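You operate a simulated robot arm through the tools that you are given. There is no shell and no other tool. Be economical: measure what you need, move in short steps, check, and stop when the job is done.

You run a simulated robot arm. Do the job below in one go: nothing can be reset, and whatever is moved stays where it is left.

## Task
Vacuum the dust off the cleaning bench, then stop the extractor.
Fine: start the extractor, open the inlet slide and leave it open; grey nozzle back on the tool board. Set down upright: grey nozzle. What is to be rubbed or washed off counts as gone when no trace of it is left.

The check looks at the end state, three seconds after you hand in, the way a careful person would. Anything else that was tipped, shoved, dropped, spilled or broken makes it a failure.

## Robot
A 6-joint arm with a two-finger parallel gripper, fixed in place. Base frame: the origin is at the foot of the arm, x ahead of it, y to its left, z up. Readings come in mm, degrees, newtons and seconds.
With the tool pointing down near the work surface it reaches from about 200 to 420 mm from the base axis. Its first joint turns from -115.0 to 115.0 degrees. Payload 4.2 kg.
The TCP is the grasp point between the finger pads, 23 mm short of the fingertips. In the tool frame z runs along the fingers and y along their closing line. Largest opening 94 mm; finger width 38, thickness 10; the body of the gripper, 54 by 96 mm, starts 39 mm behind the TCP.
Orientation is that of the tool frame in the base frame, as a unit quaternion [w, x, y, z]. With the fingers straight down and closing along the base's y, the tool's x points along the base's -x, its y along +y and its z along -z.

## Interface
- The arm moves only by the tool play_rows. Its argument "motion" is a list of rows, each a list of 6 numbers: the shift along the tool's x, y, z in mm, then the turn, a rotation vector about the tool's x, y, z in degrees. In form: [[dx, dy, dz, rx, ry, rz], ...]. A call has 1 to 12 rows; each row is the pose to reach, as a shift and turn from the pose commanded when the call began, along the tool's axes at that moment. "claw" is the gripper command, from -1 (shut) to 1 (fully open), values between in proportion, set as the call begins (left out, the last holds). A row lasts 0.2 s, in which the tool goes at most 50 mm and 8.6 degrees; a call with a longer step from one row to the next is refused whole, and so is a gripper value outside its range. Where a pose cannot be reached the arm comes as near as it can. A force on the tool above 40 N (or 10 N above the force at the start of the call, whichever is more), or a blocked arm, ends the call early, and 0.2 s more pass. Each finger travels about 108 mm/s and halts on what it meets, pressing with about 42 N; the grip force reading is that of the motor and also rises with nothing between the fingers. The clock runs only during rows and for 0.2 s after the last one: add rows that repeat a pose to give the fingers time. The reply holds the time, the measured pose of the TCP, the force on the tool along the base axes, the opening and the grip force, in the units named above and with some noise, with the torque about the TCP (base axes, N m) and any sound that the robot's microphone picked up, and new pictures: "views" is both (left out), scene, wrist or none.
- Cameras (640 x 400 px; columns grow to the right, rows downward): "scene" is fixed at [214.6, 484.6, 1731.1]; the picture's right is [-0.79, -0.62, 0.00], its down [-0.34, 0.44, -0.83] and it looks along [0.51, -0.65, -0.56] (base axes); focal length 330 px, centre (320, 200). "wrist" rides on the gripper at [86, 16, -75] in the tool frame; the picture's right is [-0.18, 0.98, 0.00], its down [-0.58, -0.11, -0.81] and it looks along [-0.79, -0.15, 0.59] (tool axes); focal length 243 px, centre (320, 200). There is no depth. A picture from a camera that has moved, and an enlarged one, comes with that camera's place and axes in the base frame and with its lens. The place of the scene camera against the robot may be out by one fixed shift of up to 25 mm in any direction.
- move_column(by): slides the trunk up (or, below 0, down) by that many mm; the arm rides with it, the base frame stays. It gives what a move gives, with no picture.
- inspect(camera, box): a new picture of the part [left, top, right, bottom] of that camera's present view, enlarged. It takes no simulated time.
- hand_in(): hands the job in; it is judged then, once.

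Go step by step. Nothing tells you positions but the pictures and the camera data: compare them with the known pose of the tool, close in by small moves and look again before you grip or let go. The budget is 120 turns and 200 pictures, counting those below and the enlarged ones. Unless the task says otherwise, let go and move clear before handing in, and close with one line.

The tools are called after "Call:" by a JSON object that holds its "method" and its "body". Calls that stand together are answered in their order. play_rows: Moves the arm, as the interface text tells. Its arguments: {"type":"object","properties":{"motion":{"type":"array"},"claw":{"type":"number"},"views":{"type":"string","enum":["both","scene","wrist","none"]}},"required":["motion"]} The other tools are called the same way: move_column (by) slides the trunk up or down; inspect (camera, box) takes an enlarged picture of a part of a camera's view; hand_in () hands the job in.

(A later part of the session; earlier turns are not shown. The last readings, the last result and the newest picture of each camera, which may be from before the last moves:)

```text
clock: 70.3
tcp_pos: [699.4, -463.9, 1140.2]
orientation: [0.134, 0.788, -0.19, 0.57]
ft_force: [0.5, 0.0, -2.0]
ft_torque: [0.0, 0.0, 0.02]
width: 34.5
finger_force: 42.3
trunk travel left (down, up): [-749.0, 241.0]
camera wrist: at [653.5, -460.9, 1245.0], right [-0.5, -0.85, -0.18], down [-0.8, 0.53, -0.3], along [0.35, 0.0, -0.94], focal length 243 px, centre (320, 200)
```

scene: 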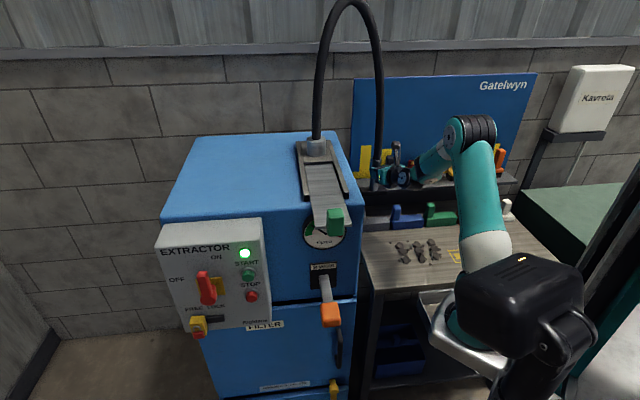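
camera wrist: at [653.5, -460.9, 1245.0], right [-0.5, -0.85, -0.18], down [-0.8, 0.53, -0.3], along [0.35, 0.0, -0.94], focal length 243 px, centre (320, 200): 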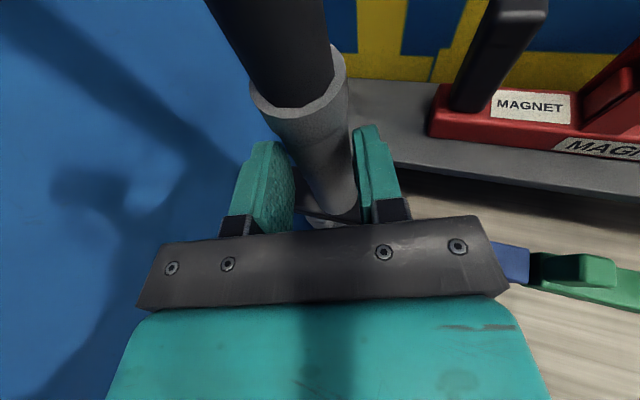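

Clear of the shelf. I'll raise the trunk 120 mm so the arm works downward with the shoulder above, then move toward the dust.

Call:
{"method": "move_column", "body": {"by": 120}}

Call:
{"method": "play_rows", "body": {"motion": [[-30, 2, -17, 0, 0, 0], [-60, 4, -35, 0, 0, 0], [-90, 6, -52, 0, 0, 0], [-120, 8, -70, 0, 0, 0], [-150, 10, -87, 0, 0, 0]], "views": "both"}}

```text
clock: 71.8
tcp_pos: [699.3, -463.7, 1259.4]
orientation: [0.133, 0.788, -0.19, 0.57]
ft_force: [-0.3, 0.2, -1.7]
ft_torque: [0.01, 0.06, -0.01]
width: 34.3
finger_force: 41.7
trunk travel left (down, up): [-869.0, 121.0]
```

```text
clock: 73.0
tcp_pos: [580.5, -417.1, 1145.0]
orientation: [0.135, 0.788, -0.191, 0.57]
ft_force: [1.2, 0.0, -0.8]
ft_torque: [0.0, 0.07, -0.01]
width: 34.2
finger_force: 41.9
trunk travel left (down, up): [-869.0, 121.0]
camera wrist: at [534.2, -413.8, 1250.9], right [-0.5, -0.85, -0.18], down [-0.79, 0.53, -0.3], along [0.35, -0.01, -0.94], focal length 243 px, centre (320, 200)
```

scene: 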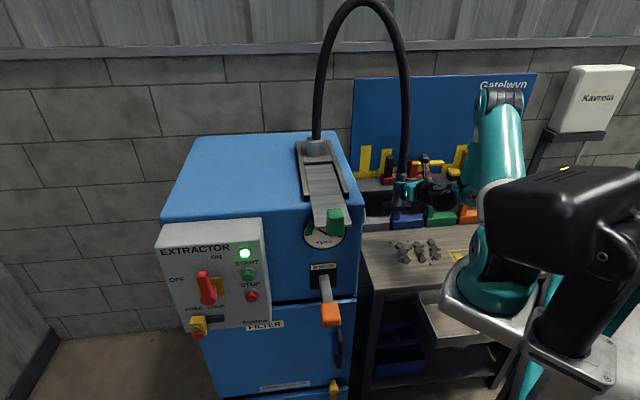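
wrist: 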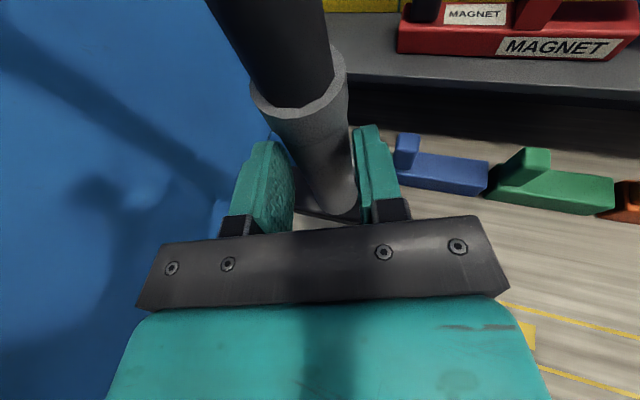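

Reach is fine here. I'll move above the far-left part of the dust and check the nozzle foot against it.

Call:
{"method": "play_rows", "body": {"motion": [[-21, -1, -25, 0, 0, 0], [-43, -2, -50, 0, 0, 0]], "views": "wrist"}}

Call:
{"method": "inspect", "body": {"camera": "scene", "box": [350, 150, 510, 280]}}

```text
clock: 73.6
tcp_pos: [537.2, -406.1, 1129.7]
orientation: [0.133, 0.789, -0.191, 0.568]
ft_force: [-0.4, 0.6, -1.6]
ft_torque: [0.03, 0.0, 0.02]
width: 34.0
finger_force: 41.9
out of reach, approached as far as the arm can: row 2
trunk travel left (down, up): [-869.0, 121.0]
camera wrist: at [491.9, -404.4, 1234.6], right [-0.49, -0.85, -0.18], down [-0.8, 0.53, -0.29], along [0.34, 0.0, -0.94], focal length 243 px, centre (320, 200)
```

wrist: 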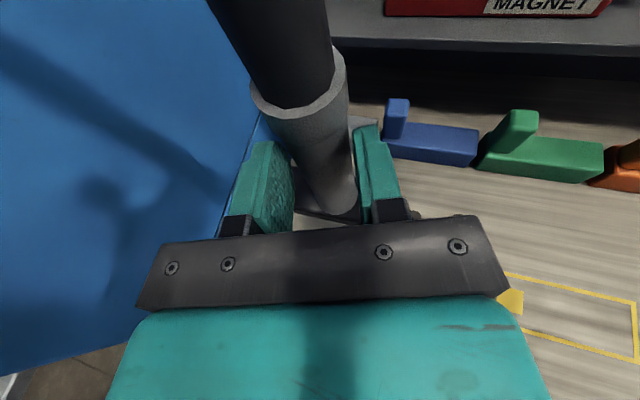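

```text
3.08 times, centred on (430, 215) of scene
camera zoom: at [214.6, 484.6, 1731.1], right [-0.79, -0.62, 0.0], down [-0.34, 0.44, -0.83], along [0.51, -0.65, -0.56], focal length 1015 px, centre (-18, 154)
```

zoom: 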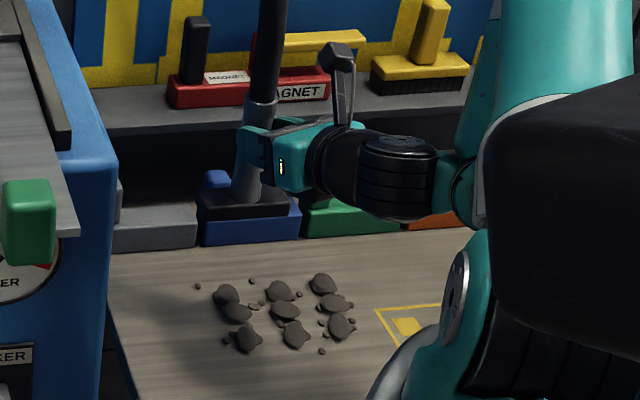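

The arm is too folded here. Raising the trunk another 120 mm and lowering the arm by the same should give more room.

Call:
{"method": "move_column", "body": {"by": 120}}

Call:
{"method": "play_rows", "body": {"motion": [[-31, -3, 6, 0, 0, 0], [-62, -6, 12, 0, 0, 0], [-93, -8, 18, 0, 0, 0], [-124, -11, 23, 0, 0, 0]], "views": "none"}}

Call:
{"method": "inspect", "body": {"camera": "scene", "box": [350, 150, 510, 280]}}

```text
clock: 75.1
tcp_pos: [536.5, -407.7, 1248.4]
orientation: [0.133, 0.789, -0.19, 0.569]
ft_force: [-1.0, 0.1, -0.9]
ft_torque: [0.03, 0.02, 0.0]
width: 34.2
finger_force: 41.7
trunk travel left (down, up): [-989.0, 1.0]
```

```text
clock: 76.1
tcp_pos: [543.2, -434.1, 1127.5]
orientation: [0.128, 0.794, -0.188, 0.564]
ft_force: [0.3, 0.8, -1.2]
ft_torque: [0.04, 0.01, -0.01]
width: 34.1
finger_force: 42.0
out of reach, approached as far as the arm can: row 1, 2, 3, 4
trunk travel left (down, up): [-989.0, 1.0]
```

```text
3.08 times, centred on (430, 215) of scene
camera zoom: at [214.6, 484.6, 1731.1], right [-0.79, -0.62, 0.0], down [-0.34, 0.44, -0.83], along [0.51, -0.65, -0.56], focal length 1015 px, centre (-18, 154)
```

zoom: 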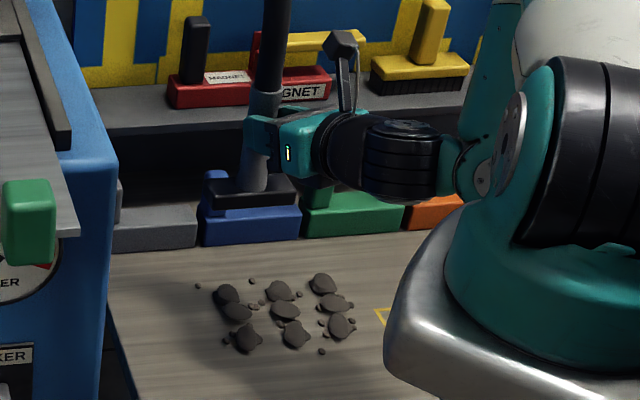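

Folding inward conflicts with the wrist, so I'll yaw the hand left about the nozzle, which moves the wrist outward to the right and unfolds the arm. I'll shift toward the dust at the same time.

Call:
{"method": "play_rows", "body": {"motion": [[0, 0, 0, 7.5, 0, -2.6], [-4, -3, -12, 15, 0, -5.2], [-9, -6, -25, 22.5, 0, -7.9], [-18, -11, -50, 30, 0, -10.5]], "views": "both"}}

```text
clock: 77.1
tcp_pos: [500.5, -398.4, 1127.9]
orientation: [-0.026, 0.811, 0.037, 0.583]
ft_force: [0.9, 0.0, 0.0]
ft_torque: [-0.03, 0.03, 0.0]
width: 0.1
finger_force: 42.2
trunk travel left (down, up): [-989.0, 1.0]
camera wrist: at [458.3, -419.6, 1232.7], right [0.03, -0.98, -0.17], down [-0.95, 0.02, -0.3], along [0.3, 0.17, -0.94], focal length 243 px, centre (320, 200)
```

scene: 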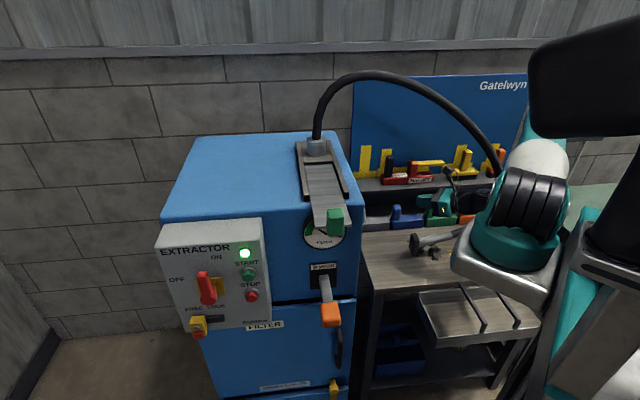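
wrist: 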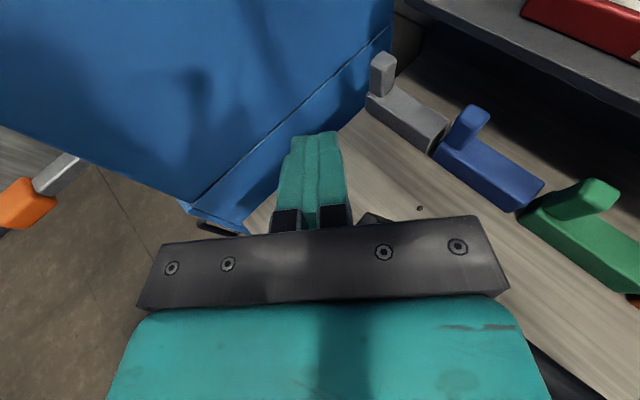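

The nozzle slipped out of the grip and is now lying on the bench. I'll look closely at how it lies and whether anything else moved.

Call:
{"method": "inspect", "body": {"camera": "scene", "box": [350, 140, 530, 290]}}

Call:
{"method": "inspect", "body": {"camera": "scene", "box": [400, 60, 640, 340]}}

```text
2.67 times, centred on (440, 215) of scene
camera zoom: at [214.6, 484.6, 1731.1], right [-0.79, -0.62, 0.0], down [-0.34, 0.44, -0.83], along [0.51, -0.65, -0.56], focal length 880 px, centre (0, 160)
```

zoom: 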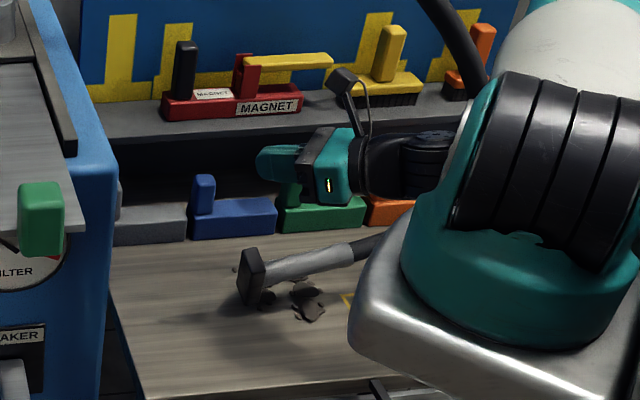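

```text
1.43 times, centred on (520, 200) of scene
camera zoom: at [214.6, 484.6, 1731.1], right [-0.79, -0.62, 0.0], down [-0.34, 0.44, -0.83], along [0.51, -0.65, -0.56], focal length 471 px, centre (34, 200)
```

zoom: 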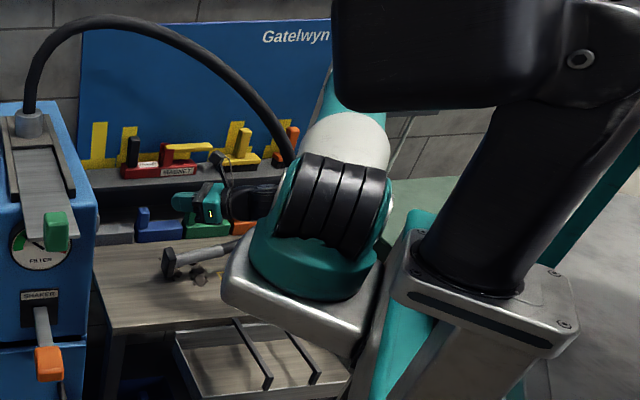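

The nozzle lies on its side (foot near (484,-381), tube pointing to about (401,-515)), and nothing else looks disturbed; part of the dust is already gone. I'll raise the hand, return it to vertical and re-grip from above.

Call:
{"method": "play_rows", "body": {"motion": [[32, 0, -11, 0, 0, 0], [64, 0, -22, 0, 0, 0], [95, 0, -32, 0, 0, 0], [95, 0, -32, 0, -8, 0], [95, 0, -32, 0, -16, 0], [95, 0, -32, 0, -24, 0], [95, 0, -32, 0, -32, 0], [95, 0, -32, 0, -40, 0], [95, 0, -32, 0, -48, 0], [95, 0, -32, 0, -56, 0], [95, 0, -32, 0, -64, 0], [95, 0, -32, 0, -72, 0]], "views": "both"}}

```text
clock: 79.7
tcp_pos: [498.3, -398.8, 1227.7]
orientation: [0.0, 0.999, 0.043, -0.006]
ft_force: [0.0, 0.6, 0.0]
ft_torque: [-0.02, 0.01, 0.01]
width: 0.3
finger_force: 42.1
trunk travel left (down, up): [-989.0, 1.0]
camera wrist: at [587.4, -408.3, 1301.4], right [-0.1, -1.0, 0.0], down [-0.58, 0.06, 0.81], along [-0.81, 0.08, -0.58], focal length 243 px, centre (320, 200)
```

scene: 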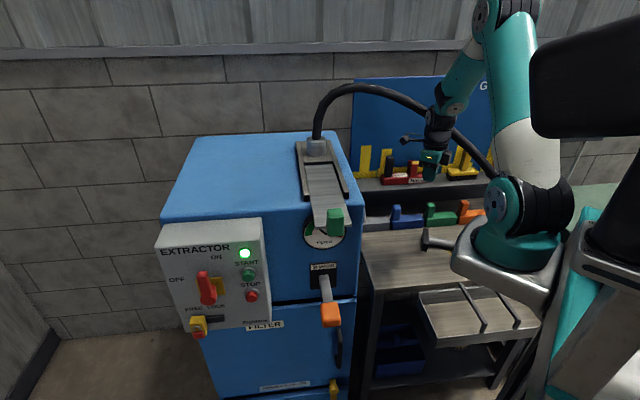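
wrist: 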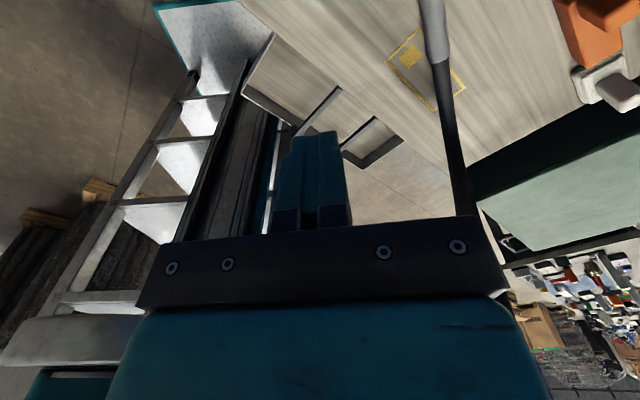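

Call:
{"method": "inspect", "body": {"camera": "scene", "box": [350, 190, 510, 290]}}

Call:
{"method": "inspect", "body": {"camera": "wrist", "box": [340, 0, 520, 120]}}

```text
4.00 times, centred on (430, 240) of scene
camera zoom: at [214.6, 484.6, 1731.1], right [-0.79, -0.62, 0.0], down [-0.34, 0.44, -0.83], along [0.51, -0.65, -0.56], focal length 1320 px, centre (-120, 40)
```

zoom: 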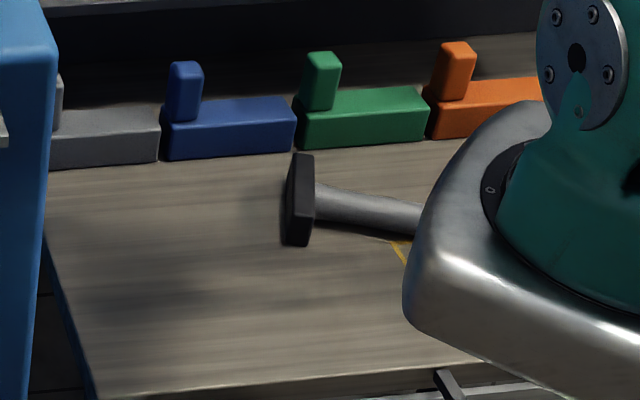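

```text
3.33 times, centred on (430, 60) of wrist
camera zoom: at [587.4, -408.3, 1301.4], right [-0.1, -1.0, 0.0], down [-0.58, 0.06, 0.81], along [-0.81, 0.08, -0.58], focal length 809 px, centre (-47, 667)
```

zoom: 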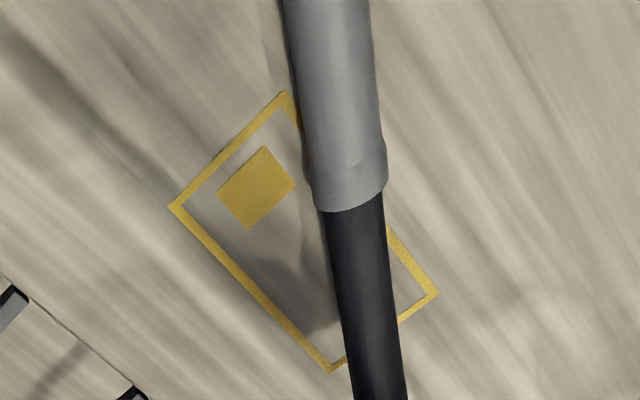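

The bench is now clear of dust; the loose nozzle drew it up as it slid. Triangulating both views puts the bench at z≈848 and the lying nozzle's tube from about (478,-548) at the foot to (369,-593) at the hose. I'll lower the trunk and yaw to grip it from above.

Call:
{"method": "move_column", "body": {"by": -180}}

Call:
{"method": "play_rows", "body": {"motion": [[0, 0, 0, 0, 0, -8], [0, 0, 0, 0, 0, -17]], "claw": 0.5, "views": "both"}}

```text
clock: 81.7
tcp_pos: [498.9, -397.8, 1048.9]
orientation: [0.0, 0.999, 0.043, -0.004]
ft_force: [0.2, -0.2, -0.9]
ft_torque: [-0.01, 0.0, 0.05]
width: 0.0
finger_force: 41.6
trunk travel left (down, up): [-809.0, 181.0]
```

```text
refused: row 2 steps farther than a row can; nothing moved
```

Call:
{"method": "play_rows", "body": {"motion": [[-17, 28, 0, 0, 0, -8], [-34, 57, 0, 0, 0, -16], [-51, 85, 0, 0, 0, -17.5], [-68, 114, 0, 0, 0, -17.5]], "claw": 0.5, "views": "both"}}

```text
clock: 82.7
tcp_pos: [440.1, -519.1, 1045.9]
orientation: [0.001, 0.981, 0.196, -0.004]
ft_force: [0.8, 0.7, 0.4]
ft_torque: [-0.05, -0.01, 0.0]
width: 70.6
finger_force: 0.0
trunk travel left (down, up): [-809.0, 181.0]
camera wrist: at [528.3, -501.8, 1120.2], right [0.21, -0.98, 0.0], down [-0.57, -0.12, 0.81], along [-0.79, -0.17, -0.58], focal length 243 px, centre (320, 200)
```

scene: 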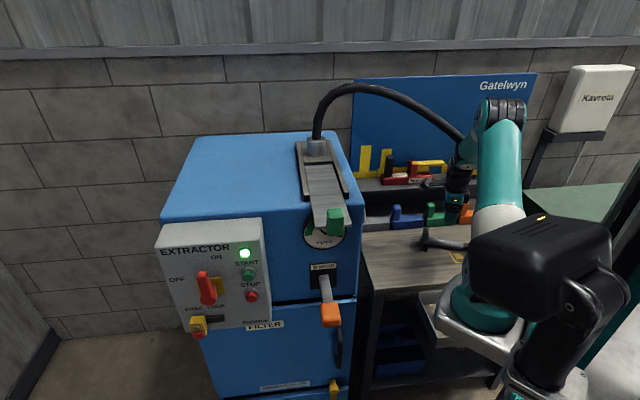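
wrist: 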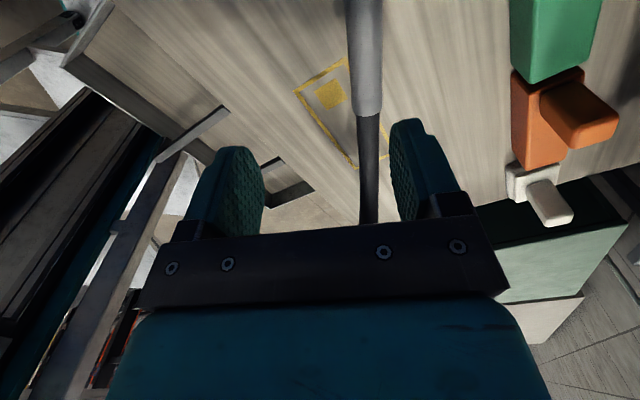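

The tube lies right along the tool's x axis. Moving over the grip point (423,-572) and descending to just above it.

Call:
{"method": "play_rows", "body": {"motion": [[-18, 21, 0, 0, 0, 0], [-36, 42, 0, 0, 0, 0], [-36, 42, 40, 0, 0, 0], [-36, 42, 80, 0, 0, 0], [-36, 42, 116, 0, 0, 0]], "views": "both"}}

Call:
{"method": "inspect", "body": {"camera": "scene", "box": [390, 160, 530, 280]}}

```text
clock: 83.9
tcp_pos: [421.6, -572.6, 929.9]
orientation: [0.001, 0.981, 0.195, -0.004]
ft_force: [0.4, 1.1, -0.6]
ft_torque: [-0.04, -0.01, 0.03]
width: 70.3
finger_force: 0.1
trunk travel left (down, up): [-809.0, 181.0]
camera wrist: at [509.1, -555.0, 1003.9], right [0.21, -0.98, 0.0], down [-0.57, -0.12, 0.81], along [-0.79, -0.17, -0.58], focal length 243 px, centre (320, 200)
```

scene: 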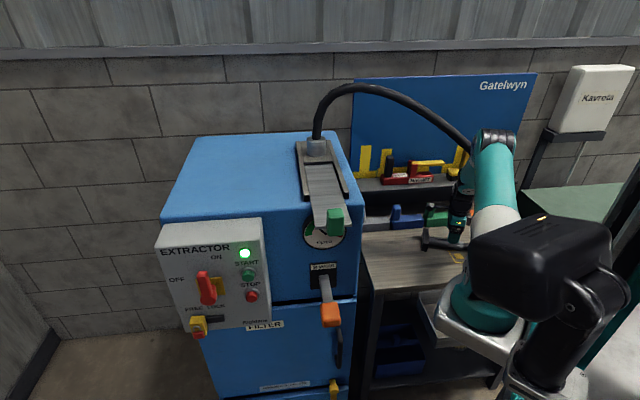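
wrist: 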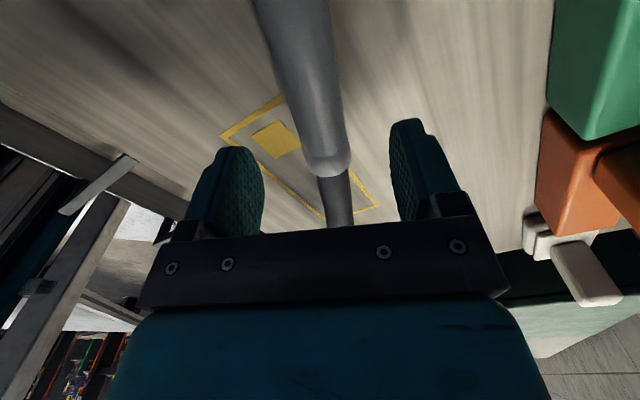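

```text
3.33 times, centred on (460, 220) of scene
camera zoom: at [214.6, 484.6, 1731.1], right [-0.79, -0.62, 0.0], down [-0.34, 0.44, -0.83], along [0.51, -0.65, -0.56], focal length 1100 px, centre (-147, 133)
```

zoom: 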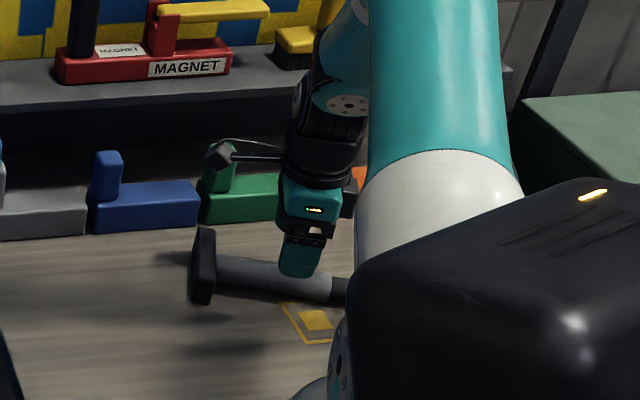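

Aligned in yaw and position. Descending the last 54 mm and closing.

Call:
{"method": "play_rows", "body": {"motion": [[0, -2, 20, 0, 0, 0], [0, -2, 40, 0, 0, 0], [0, -2, 53, 0, 0, 0]], "views": "none"}}

Call:
{"method": "play_rows", "body": {"motion": [[0, 0, 0, 0, 0, 0], [0, 0, 0, 0, 0, 0], [0, 0, 0, 0, 0, 0], [0, 0, 0, 0, 0, 0]], "claw": -1, "views": "both"}}

```text
clock: 84.7
tcp_pos: [422.2, -570.4, 878.6]
orientation: [0.0, 0.981, 0.195, -0.004]
ft_force: [-0.4, 0.1, 0.6]
ft_torque: [0.01, 0.02, 0.02]
width: 70.4
finger_force: 0.0
trunk travel left (down, up): [-809.0, 181.0]
```

```text
clock: 85.7
tcp_pos: [422.1, -569.1, 878.9]
orientation: [0.0, 0.981, 0.195, -0.004]
ft_force: [0.0, -0.8, -0.7]
ft_torque: [-0.04, 0.1, 0.0]
width: 34.2
finger_force: 41.7
trunk travel left (down, up): [-809.0, 181.0]
camera wrist: at [509.5, -552.4, 952.6], right [0.21, -0.98, 0.0], down [-0.57, -0.12, 0.81], along [-0.79, -0.17, -0.58], focal length 243 px, centre (320, 200)
```

scene: 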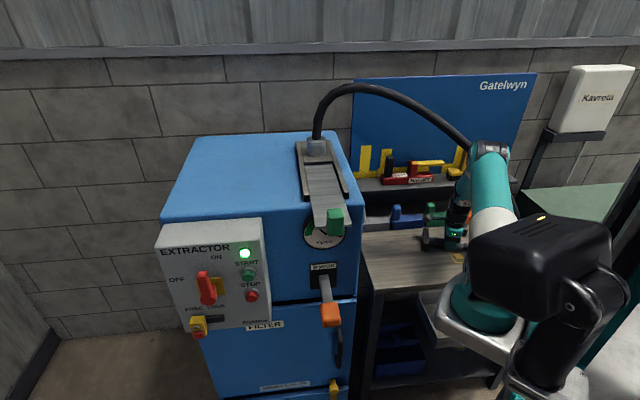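
wrist: 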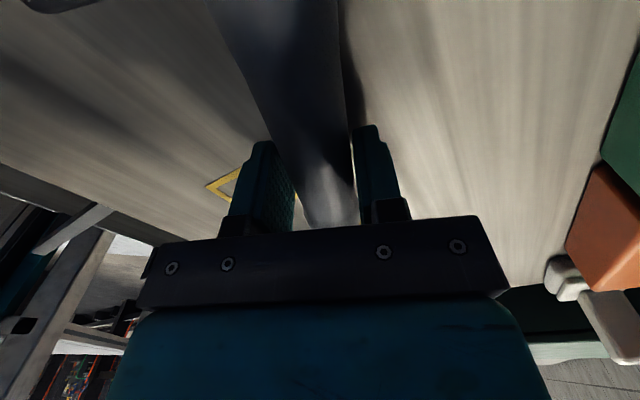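

Re-gripped. Lifting gently and checking the hold.

Call:
{"method": "play_rows", "body": {"motion": [[0, 0, -15, 0, 0, 0], [0, 0, -35, 0, 0, 0], [0, 0, -60, 0, 0, 0], [0, 0, -90, 0, 0, 0], [0, 0, -120, 0, 0, 0]], "views": "none"}}

Call:
{"method": "move_column", "body": {"by": 150}}

Call:
{"method": "inspect", "body": {"camera": "scene", "box": [350, 80, 590, 280]}}

```text
clock: 86.9
tcp_pos: [423.1, -569.8, 998.8]
orientation: [-0.001, 0.981, 0.194, -0.005]
ft_force: [-0.1, -0.2, -1.8]
ft_torque: [-0.03, 0.07, 0.0]
width: 34.2
finger_force: 42.1
trunk travel left (down, up): [-809.0, 181.0]
```

```text
clock: 88.6
tcp_pos: [423.5, -569.8, 1148.9]
orientation: [0.0, 0.981, 0.195, -0.004]
ft_force: [-0.1, -0.1, -1.1]
ft_torque: [-0.05, 0.09, 0.0]
width: 34.2
finger_force: 42.2
trunk travel left (down, up): [-959.0, 31.0]
```

```text
2.00 times, centred on (470, 180) of scene
camera zoom: at [214.6, 484.6, 1731.1], right [-0.79, -0.62, 0.0], down [-0.34, 0.44, -0.83], along [0.51, -0.65, -0.56], focal length 660 px, centre (20, 240)
```

zoom: 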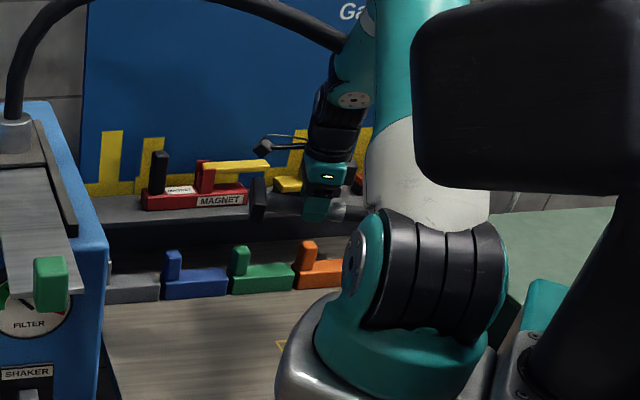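

The nozzle is held firmly. I'll swing the hand round (unwinding the wrist) while moving to open space in front of the board, in gentle steps.

Call:
{"method": "play_rows", "body": {"motion": [[13, -6, 0, 0, 0, -8], [26, -12, 0, 0, 0, -16], [39, -18, 0, 0, 0, -24], [53, -25, 0, 0, 0, -32], [66, -31, 0, 0, 0, -40], [79, -37, 0, 0, 0, -48], [92, -43, 0, 0, 0, -56]], "views": "scene"}}

```text
clock: 90.2
tcp_pos: [492.6, -496.0, 1147.8]
orientation: [-0.003, 0.774, 0.633, -0.004]
ft_force: [-0.8, -0.2, -1.6]
ft_torque: [-0.06, -0.01, 0.01]
width: 34.2
finger_force: 41.5
trunk travel left (down, up): [-959.0, 31.0]
```

scene: 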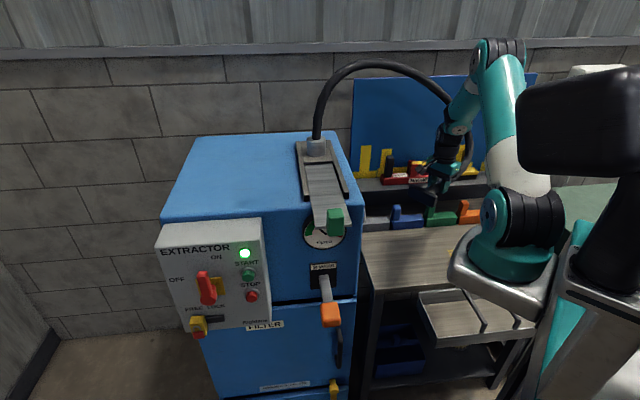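

Call:
{"method": "play_rows", "body": {"motion": [[12, 7, 0, 0, 0, -8], [25, 15, 0, 0, 0, -16], [37, 22, 0, 0, 0, -24], [50, 30, 0, 0, 0, -32], [62, 37, 0, 0, 0, -40], [75, 44, 0, 0, 0, -48], [87, 52, 0, 0, 0, -56]], "views": "both"}}

```text
clock: 91.8
tcp_pos: [558.4, -420.0, 1147.5]
orientation: [-0.004, 0.385, 0.923, -0.002]
ft_force: [-0.1, 0.7, -1.0]
ft_torque: [-0.06, -0.02, 0.01]
width: 34.0
finger_force: 41.8
trunk travel left (down, up): [-959.0, 31.0]
camera wrist: at [511.3, -349.0, 1222.1], right [0.83, 0.56, -0.01], down [0.34, -0.49, 0.8], along [0.45, -0.67, -0.59], focal length 243 px, centre (320, 200)
```

scene: 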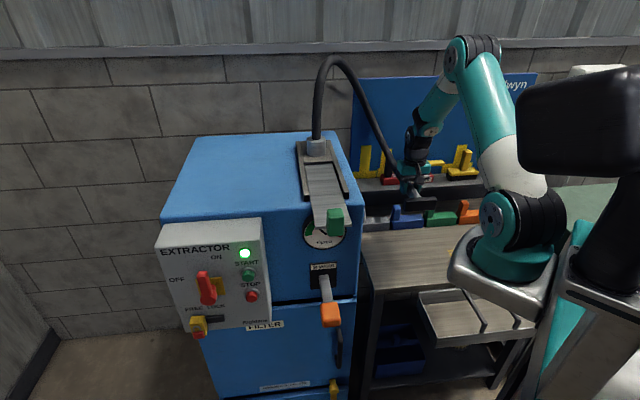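
wrist: 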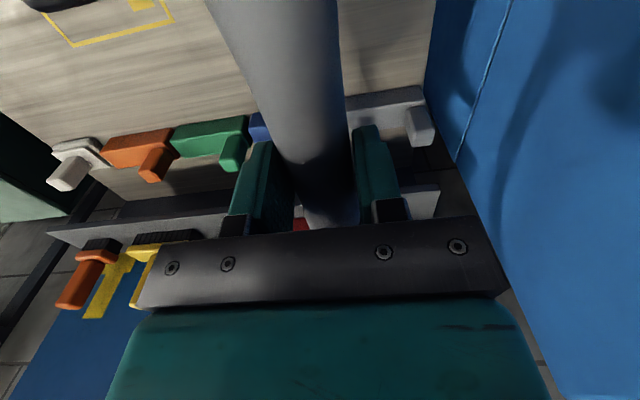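

The nozzle now points foot-toward-robot with the hand facing the board. I'll move outward a little, then start pitching so the foot swings down.

Call:
{"method": "play_rows", "body": {"motion": [[-25, 4, -5, 0, 0, 0], [-50, 8, -10, 0, 0, 0], [-75, 12, -15, 0, 0, 0], [-100, 16, -20, 0, 0, 0], [-100, 16, -20, 0, -8, 0], [-100, 16, -20, 0, -16, 0], [-100, 16, -20, 0, -24, 0], [-100, 16, -20, 0, -32, 0], [-100, 16, -20, 0, -40, 0]], "views": "both"}}

```text
clock: 93.8
tcp_pos: [641.4, -478.7, 1167.5]
orientation: [0.313, 0.362, 0.868, -0.134]
ft_force: [-0.3, 0.9, -1.2]
ft_torque: [-0.07, -0.05, 0.0]
width: 34.1
finger_force: 42.6
trunk travel left (down, up): [-959.0, 31.0]
camera wrist: at [573.2, -388.1, 1168.6], right [0.8, 0.59, 0.11], down [-0.12, -0.02, 0.99], along [0.59, -0.81, 0.05], focal length 243 px, centre (320, 200)
```

scene: 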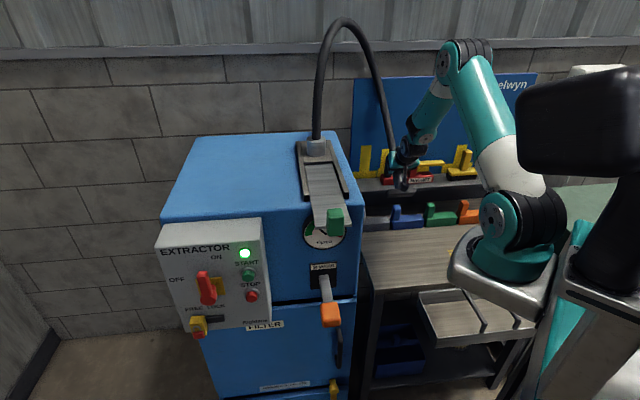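
wrist: 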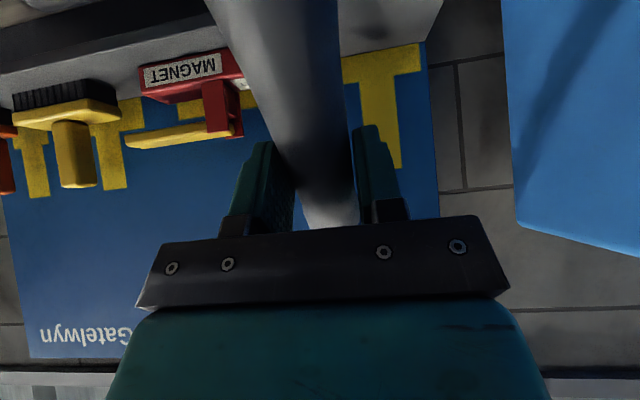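

No limits hit. Continuing the pitch to about 86°.

Call:
{"method": "play_rows", "body": {"motion": [[0, 0, 0, 0, -8, 0], [0, 0, 0, 0, -16, 0], [0, 0, 0, 0, -24, 0], [0, 0, 0, 0, -32, 0], [0, 0, 0, 0, -40, 0], [0, 0, 0, 0, -46, 0]], "views": "both"}}

Call:
{"method": "inspect", "body": {"camera": "scene", "box": [350, 120, 480, 230]}}

```text
clock: 95.2
tcp_pos: [641.7, -480.1, 1168.3]
orientation: [0.627, 0.281, 0.677, -0.264]
ft_force: [-0.7, 0.2, -0.4]
ft_torque: [0.02, 0.04, 0.03]
width: 34.3
finger_force: 42.0
trunk travel left (down, up): [-959.0, 31.0]
camera wrist: at [596.3, -413.3, 1086.0], right [0.71, 0.68, 0.18], down [-0.61, 0.47, 0.64], along [0.35, -0.56, 0.75], focal length 243 px, centre (320, 200)
```

scene: 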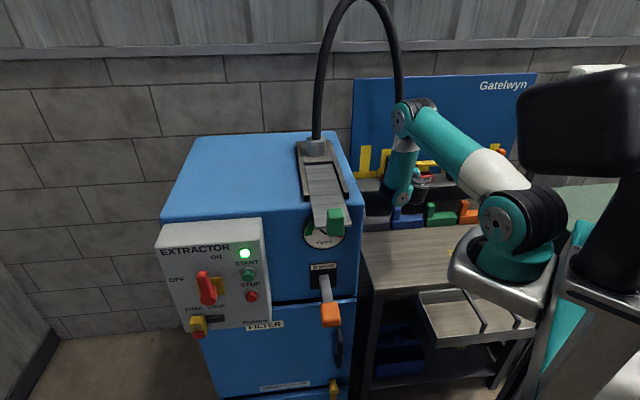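
wrist: 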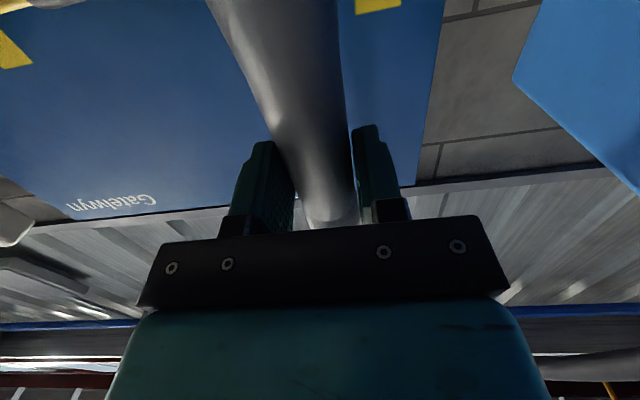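

```text
3.64 times, centred on (415, 175) of scene
camera zoom: at [214.6, 484.6, 1731.1], right [-0.79, -0.62, 0.0], down [-0.34, 0.44, -0.83], along [0.51, -0.65, -0.56], focal length 1200 px, centre (-26, 291)
```

zoom: 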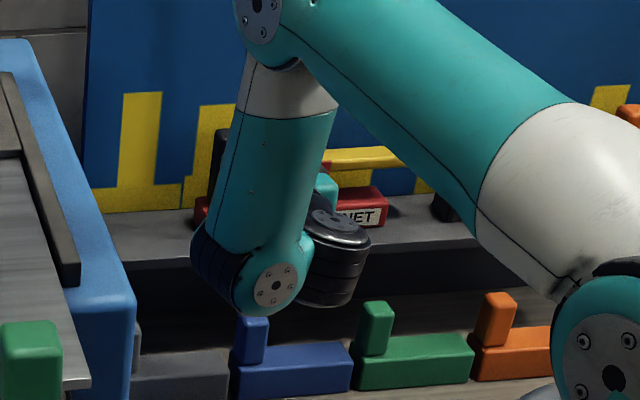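

The hand is nearly horizontal with the nozzle upright. For reach I want a lower shoulder, so I'll raise the arm 150 mm and drop the trunk by about the same.

Call:
{"method": "play_rows", "body": {"motion": [[-30, 0, -2, 0, 0, 0], [-60, 0, -4, 0, 0, 0], [-90, 0, -7, 0, 0, 0], [-120, -1, -9, 0, 0, 0], [-150, -1, -11, 0, 0, 0]], "views": "none"}}

Call:
{"method": "move_column", "body": {"by": -150}}

Call:
{"method": "inspect", "body": {"camera": "scene", "box": [340, 60, 540, 240]}}

```text
clock: 96.4
tcp_pos: [640.6, -480.4, 1312.9]
orientation: [0.626, 0.282, 0.677, -0.266]
ft_force: [-0.1, 0.1, -1.6]
ft_torque: [-0.01, 0.0, -0.02]
width: 34.3
finger_force: 41.7
trunk travel left (down, up): [-959.0, 31.0]
```

```text
clock: 98.2
tcp_pos: [642.4, -481.7, 1165.1]
orientation: [0.626, 0.281, 0.677, -0.266]
ft_force: [0.8, 0.6, -0.6]
ft_torque: [-0.02, 0.02, 0.0]
width: 34.0
finger_force: 42.0
trunk travel left (down, up): [-809.0, 181.0]
```

```text
2.22 times, centred on (440, 150) of scene
camera zoom: at [214.6, 484.6, 1731.1], right [-0.79, -0.62, 0.0], down [-0.34, 0.44, -0.83], along [0.51, -0.65, -0.56], focal length 733 px, centre (53, 311)
```

zoom: 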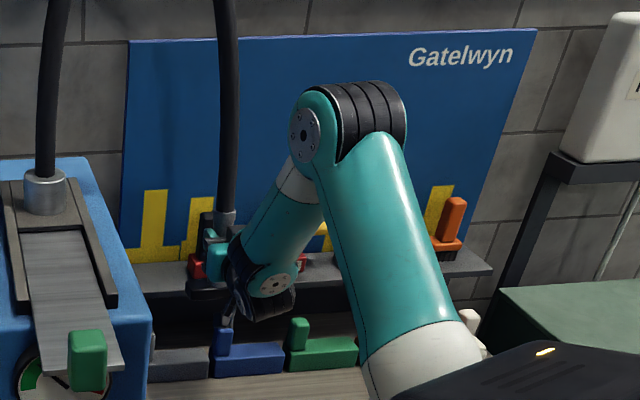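

The nozzle is upright beside the forearm. Shifting sideways to line up with its slot, then forward 90 mm at height.

Call:
{"method": "play_rows", "body": {"motion": [[0, 16, 0, 0, 0, 0], [0, 32, 0, 0, 0, 0], [0, 48, 0, 0, 0, 0]], "views": "none"}}

Call:
{"method": "play_rows", "body": {"motion": [[-2, 0, 22, 0, 0, 0], [-3.4, 0, 45, 0, 0, 0], [-5, 0, 67, 0, 0, 0], [-6.7, 0, 90, 0, 0, 0]], "views": "both"}}

Call:
{"method": "inspect", "body": {"camera": "scene", "box": [330, 110, 450, 210]}}

```text
clock: 99.0
tcp_pos: [676.5, -446.5, 1164.7]
orientation: [0.626, 0.281, 0.677, -0.265]
ft_force: [-0.3, -1.1, -1.6]
ft_torque: [0.01, 0.04, 0.03]
width: 34.5
finger_force: 42.1
trunk travel left (down, up): [-809.0, 181.0]
```

```text
clock: 100.0
tcp_pos: [741.8, -511.1, 1163.2]
orientation: [0.626, 0.282, 0.677, -0.266]
ft_force: [-0.6, -0.1, -1.5]
ft_torque: [0.03, -0.01, -0.01]
width: 34.1
finger_force: 41.6
trunk travel left (down, up): [-809.0, 181.0]
camera wrist: at [696.3, -443.3, 1081.8], right [0.71, 0.68, 0.18], down [-0.61, 0.47, 0.64], along [0.35, -0.56, 0.75], focal length 243 px, centre (320, 200)
```

scene: 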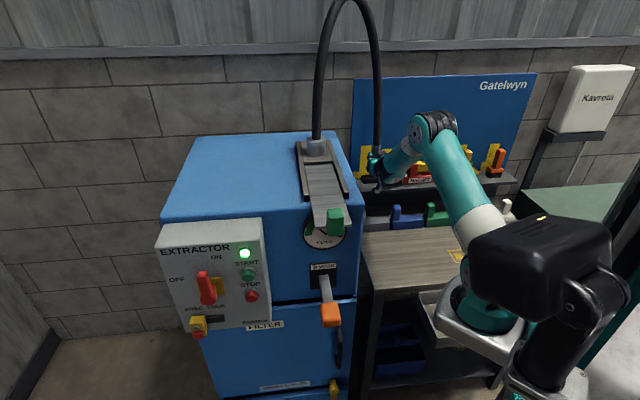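
wrist: 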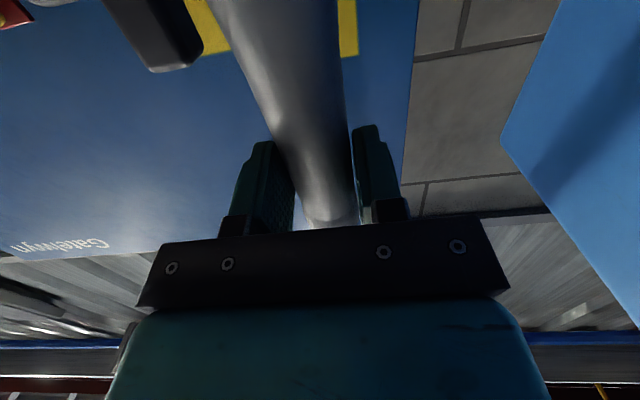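

```text
4.00 times, centred on (390, 160) of scene
camera zoom: at [214.6, 484.6, 1731.1], right [-0.79, -0.62, 0.0], down [-0.34, 0.44, -0.83], along [0.51, -0.65, -0.56], focal length 1320 px, centre (40, 360)
```

zoom: 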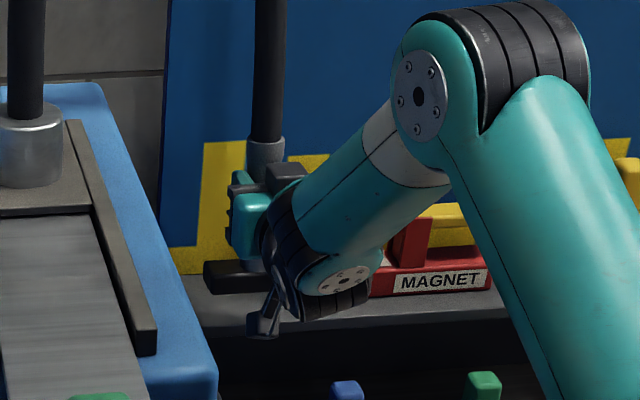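

45 mm further to go. Moving forward at height, then I'll compare with the original picture position.

Call:
{"method": "play_rows", "body": {"motion": [[-1, -1, 15, 0, 0, 0], [-2.2, -2, 30, 0, 0, 0], [-3.3, -2, 45, 0, 0, 0]], "views": "wrist"}}

Call:
{"method": "inspect", "body": {"camera": "scene", "box": [340, 130, 440, 200]}}

```text
clock: 100.8
tcp_pos: [770.3, -544.8, 1162.1]
orientation: [0.626, 0.282, 0.676, -0.266]
ft_force: [-0.4, 0.3, -0.6]
ft_torque: [0.01, -0.03, 0.0]
width: 34.2
finger_force: 42.2
trunk travel left (down, up): [-809.0, 181.0]
camera wrist: at [724.5, -477.3, 1082.4], right [0.71, 0.68, 0.18], down [-0.61, 0.47, 0.64], along [0.35, -0.56, 0.75], focal length 243 px, centre (320, 200)
```

wrist: 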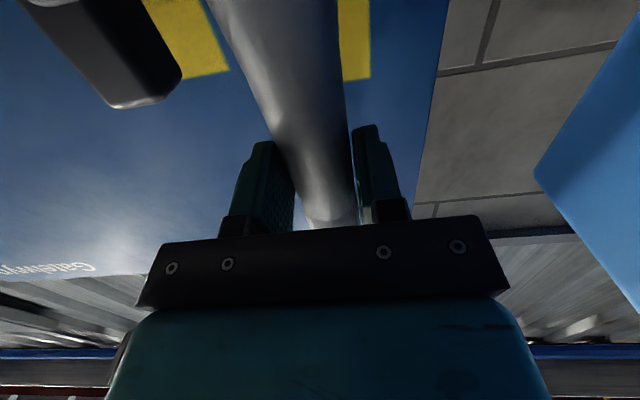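

```text
5.71 times, centred on (390, 165) of scene
camera zoom: at [214.6, 484.6, 1731.1], right [-0.79, -0.62, 0.0], down [-0.34, 0.44, -0.83], along [0.51, -0.65, -0.56], focal length 1886 px, centre (-80, 400)
```

zoom: 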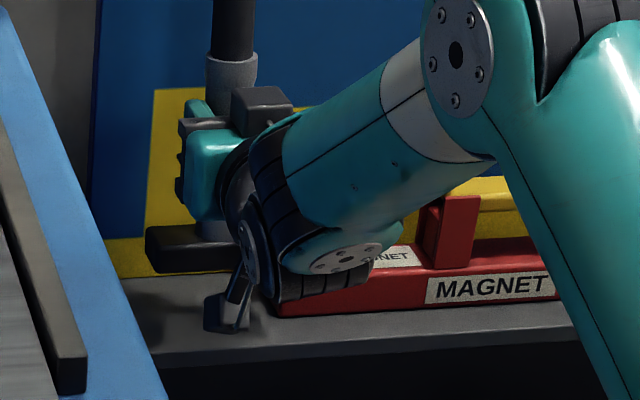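

Comparing junction and foot pixels with the original view, the nozzle needs about 13 mm more left and 14 mm deeper. Correcting, then checking again.

Call:
{"method": "play_rows", "body": {"motion": [[-0.5, 7, 7, 0, 0, 0], [-1, 13, 14, 0, 0, 0]], "views": "none"}}

Call:
{"method": "play_rows", "body": {"motion": [[10, 0, 0.7, 0, 0, 0], [20, 0, 1.5, 0, 0, 0], [30, 0, 2.2, 0, 0, 0]], "views": "wrist"}}

Call:
{"method": "inspect", "body": {"camera": "scene", "box": [340, 130, 440, 200]}}

```text
clock: 101.4
tcp_pos: [788.0, -547.3, 1164.2]
orientation: [0.627, 0.28, 0.677, -0.265]
ft_force: [-0.3, 0.1, -2.0]
ft_torque: [0.01, 0.04, 0.0]
width: 34.1
finger_force: 42.4
trunk travel left (down, up): [-809.0, 181.0]
```

```text
clock: 102.2
tcp_pos: [787.4, -547.0, 1134.2]
orientation: [0.626, 0.282, 0.677, -0.266]
ft_force: [-0.9, -0.1, -0.7]
ft_torque: [0.0, -0.02, -0.02]
width: 34.2
finger_force: 42.1
trunk travel left (down, up): [-809.0, 181.0]
camera wrist: at [742.0, -480.0, 1053.5], right [0.71, 0.68, 0.18], down [-0.61, 0.47, 0.64], along [0.35, -0.56, 0.75], focal length 243 px, centre (320, 200)
```

wrist: 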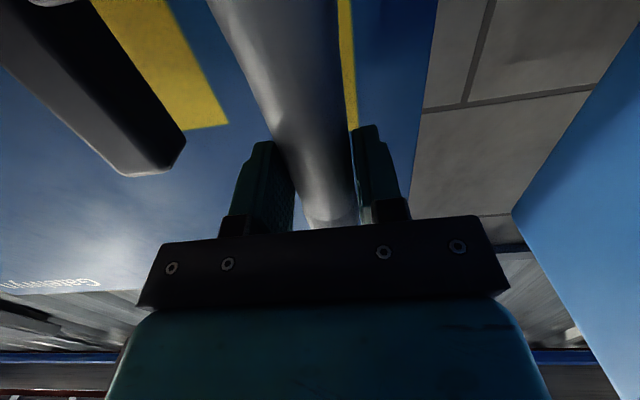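

```text
5.71 times, centred on (390, 165) of scene
camera zoom: at [214.6, 484.6, 1731.1], right [-0.79, -0.62, 0.0], down [-0.34, 0.44, -0.83], along [0.51, -0.65, -0.56], focal length 1886 px, centre (-80, 400)
```

zoom: 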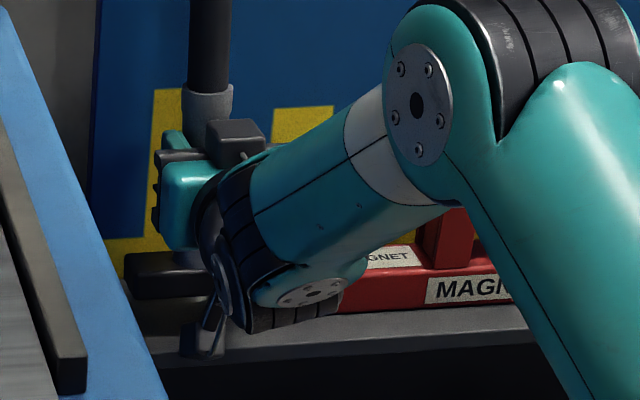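

Position now matches the original slot closely; about 21–26 mm of descent remains. Lowering slowly.

Call:
{"method": "play_rows", "body": {"motion": [[6, 0, 0.4, 0, 0, 0], [12, 0, 0.9, 0, 0, 0], [18, 0, 1.3, 0, 0, 0]], "views": "none"}}

Call:
{"method": "play_rows", "body": {"motion": [[2, 0, 0.1, 0, 0, 0], [4, 0, 0.3, 0, 0, 0]], "views": "none"}}

Call:
{"method": "inspect", "body": {"camera": "scene", "box": [340, 130, 440, 200]}}

```text
clock: 103.0
tcp_pos: [788.2, -546.8, 1115.9]
orientation: [0.626, 0.281, 0.677, -0.265]
ft_force: [-0.8, 0.2, -1.3]
ft_torque: [0.0, 0.01, -0.03]
width: 34.4
finger_force: 42.5
trunk travel left (down, up): [-809.0, 181.0]
```

```text
clock: 103.6
tcp_pos: [788.3, -546.2, 1111.1]
orientation: [0.627, 0.281, 0.677, -0.265]
ft_force: [0.5, 0.2, -2.2]
ft_torque: [-0.01, 0.01, -0.01]
width: 34.3
finger_force: 42.0
trunk travel left (down, up): [-809.0, 181.0]
```

```text
5.71 times, centred on (390, 165) of scene
camera zoom: at [214.6, 484.6, 1731.1], right [-0.79, -0.62, 0.0], down [-0.34, 0.44, -0.83], along [0.51, -0.65, -0.56], focal length 1886 px, centre (-80, 400)
```

zoom: 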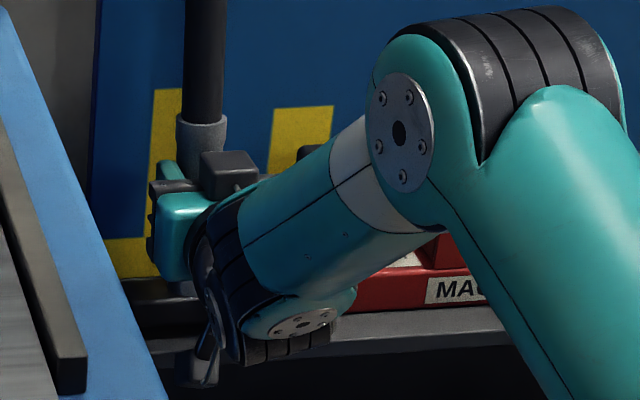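

The pixels match the original seat; no contact force yet. Continuing in small steps.

Call:
{"method": "play_rows", "body": {"motion": [[1.5, 0, 0.1, 0, 0, 0], [3, 0, 0.2, 0, 0, 0]], "views": "none"}}

Call:
{"method": "play_rows", "body": {"motion": [[1.5, 0, 0.1, 0, 0, 0], [3, 0, 0.2, 0, 0, 0]], "views": "none"}}

```text
clock: 104.2
tcp_pos: [787.6, -545.4, 1109.4]
orientation: [0.626, 0.281, 0.677, -0.265]
ft_force: [-0.9, 0.3, -1.2]
ft_torque: [0.04, 0.01, 0.02]
width: 34.0
finger_force: 41.8
trunk travel left (down, up): [-809.0, 181.0]
```

```text
clock: 104.8
tcp_pos: [787.1, -545.3, 1104.7]
orientation: [0.627, 0.281, 0.677, -0.265]
ft_force: [0.3, -0.6, -3.0]
ft_torque: [-0.01, -0.01, -0.01]
width: 34.3
finger_force: 41.8
trunk travel left (down, up): [-809.0, 181.0]
```

Call:
{"method": "play_rows", "body": {"motion": [[1.5, 0, 0.1, 0, 0, 0], [3, 0, 0.2, 0, 0, 0]], "views": "none"}}

Call:
{"method": "play_rows", "body": {"motion": [[1.5, 0, 0.1, 0, 0, 0], [3, 0, 0.2, 0, 0, 0]], "views": "wrist"}}

Call:
{"method": "inspect", "body": {"camera": "scene", "box": [340, 140, 410, 200]}}

```text
clock: 105.4
tcp_pos: [789.3, -545.0, 1102.6]
orientation: [0.628, 0.28, 0.675, -0.266]
ft_force: [-1.1, -1.8, 10.2]
ft_torque: [0.05, -0.38, -0.08]
width: 34.1
finger_force: 42.0
trunk travel left (down, up): [-809.0, 181.0]
```

```text
clock: 106.0
tcp_pos: [788.7, -544.8, 1102.6]
orientation: [0.629, 0.281, 0.674, -0.266]
ft_force: [3.4, -0.7, 19.5]
ft_torque: [0.3, -1.67, -0.04]
width: 34.0
finger_force: 42.2
trunk travel left (down, up): [-809.0, 181.0]
camera wrist: at [743.6, -478.4, 1021.0], right [0.71, 0.68, 0.18], down [-0.61, 0.47, 0.64], along [0.35, -0.56, 0.75], focal length 243 px, centre (320, 200)
```

wrist: 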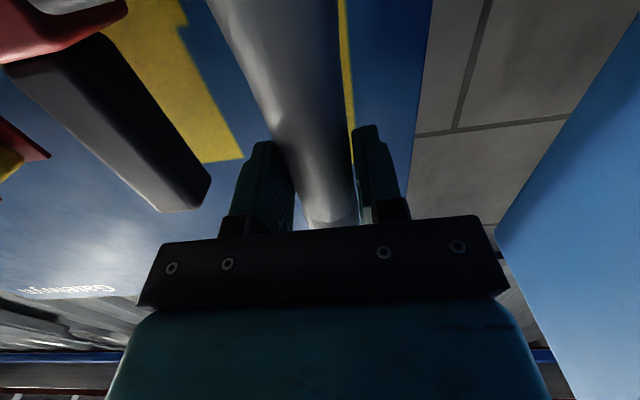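

```text
6.67 times, centred on (375, 170) of scene
camera zoom: at [214.6, 484.6, 1731.1], right [-0.79, -0.62, 0.0], down [-0.34, 0.44, -0.83], along [0.51, -0.65, -0.56], focal length 2200 px, centre (-47, 400)
```

zoom: 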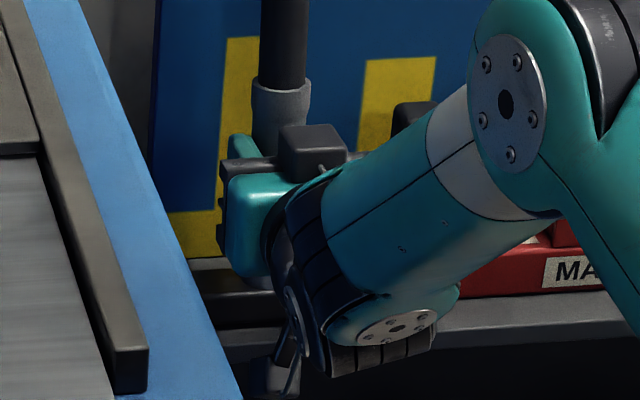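

The board-side edge of the foot is touching the shelf (20 N). The hand is about 4° short of horizontal, so I'll ease up slightly and pitch 4° more to stand the foot flat.

Call:
{"method": "play_rows", "body": {"motion": [[-1.5, 0, 0, 0, 0, 0], [-1.5, 0, 0, 0, -2, 0], [-1.5, 0, 0, 0, -4, 0]], "views": "none"}}

Call:
{"method": "play_rows", "body": {"motion": [[1, 0, 0, 0, 0, 0], [2, 0, 0, 0, 0, 0]], "views": "none"}}

```text
clock: 106.8
tcp_pos: [786.7, -545.9, 1099.0]
orientation: [0.647, 0.273, 0.656, -0.276]
ft_force: [-1.2, 1.5, 5.8]
ft_torque: [0.3, -0.24, 0.08]
width: 34.1
finger_force: 42.0
trunk travel left (down, up): [-809.0, 181.0]
```

```text
clock: 107.4
tcp_pos: [788.3, -546.5, 1098.1]
orientation: [0.648, 0.274, 0.654, -0.277]
ft_force: [-1.3, 0.8, 2.0]
ft_torque: [0.08, -0.06, 0.07]
width: 34.1
finger_force: 42.2
trunk travel left (down, up): [-809.0, 181.0]
```

Now horizontal. Seating with a few more small downward steps.

Call:
{"method": "play_rows", "body": {"motion": [[1, 0, 0, 0, 0, 0], [2, 0, 0, 0, 0, 0]], "views": "none"}}

Call:
{"method": "play_rows", "body": {"motion": [[1, 0, 0, 0, 0, 0], [2, 0, 0, 0, 0, 0]], "views": "none"}}

Call:
{"method": "inspect", "body": {"camera": "scene", "box": [340, 130, 440, 200]}}

```text
clock: 108.0
tcp_pos: [786.9, -544.9, 1097.7]
orientation: [0.65, 0.271, 0.654, -0.275]
ft_force: [-1.3, -0.5, 6.0]
ft_torque: [0.03, -0.18, -0.03]
width: 34.0
finger_force: 41.8
trunk travel left (down, up): [-809.0, 181.0]
```

```text
clock: 108.6
tcp_pos: [788.1, -546.5, 1098.4]
orientation: [0.652, 0.271, 0.653, -0.274]
ft_force: [-1.0, -2.0, 14.6]
ft_torque: [0.08, -0.68, -0.1]
width: 34.2
finger_force: 42.2
trunk travel left (down, up): [-809.0, 181.0]
```

```text
5.71 times, centred on (390, 165) of scene
camera zoom: at [214.6, 484.6, 1731.1], right [-0.79, -0.62, 0.0], down [-0.34, 0.44, -0.83], along [0.51, -0.65, -0.56], focal length 1886 px, centre (-80, 400)
```

zoom: 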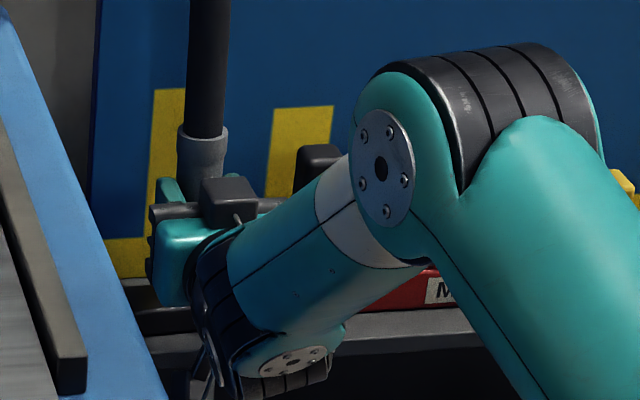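

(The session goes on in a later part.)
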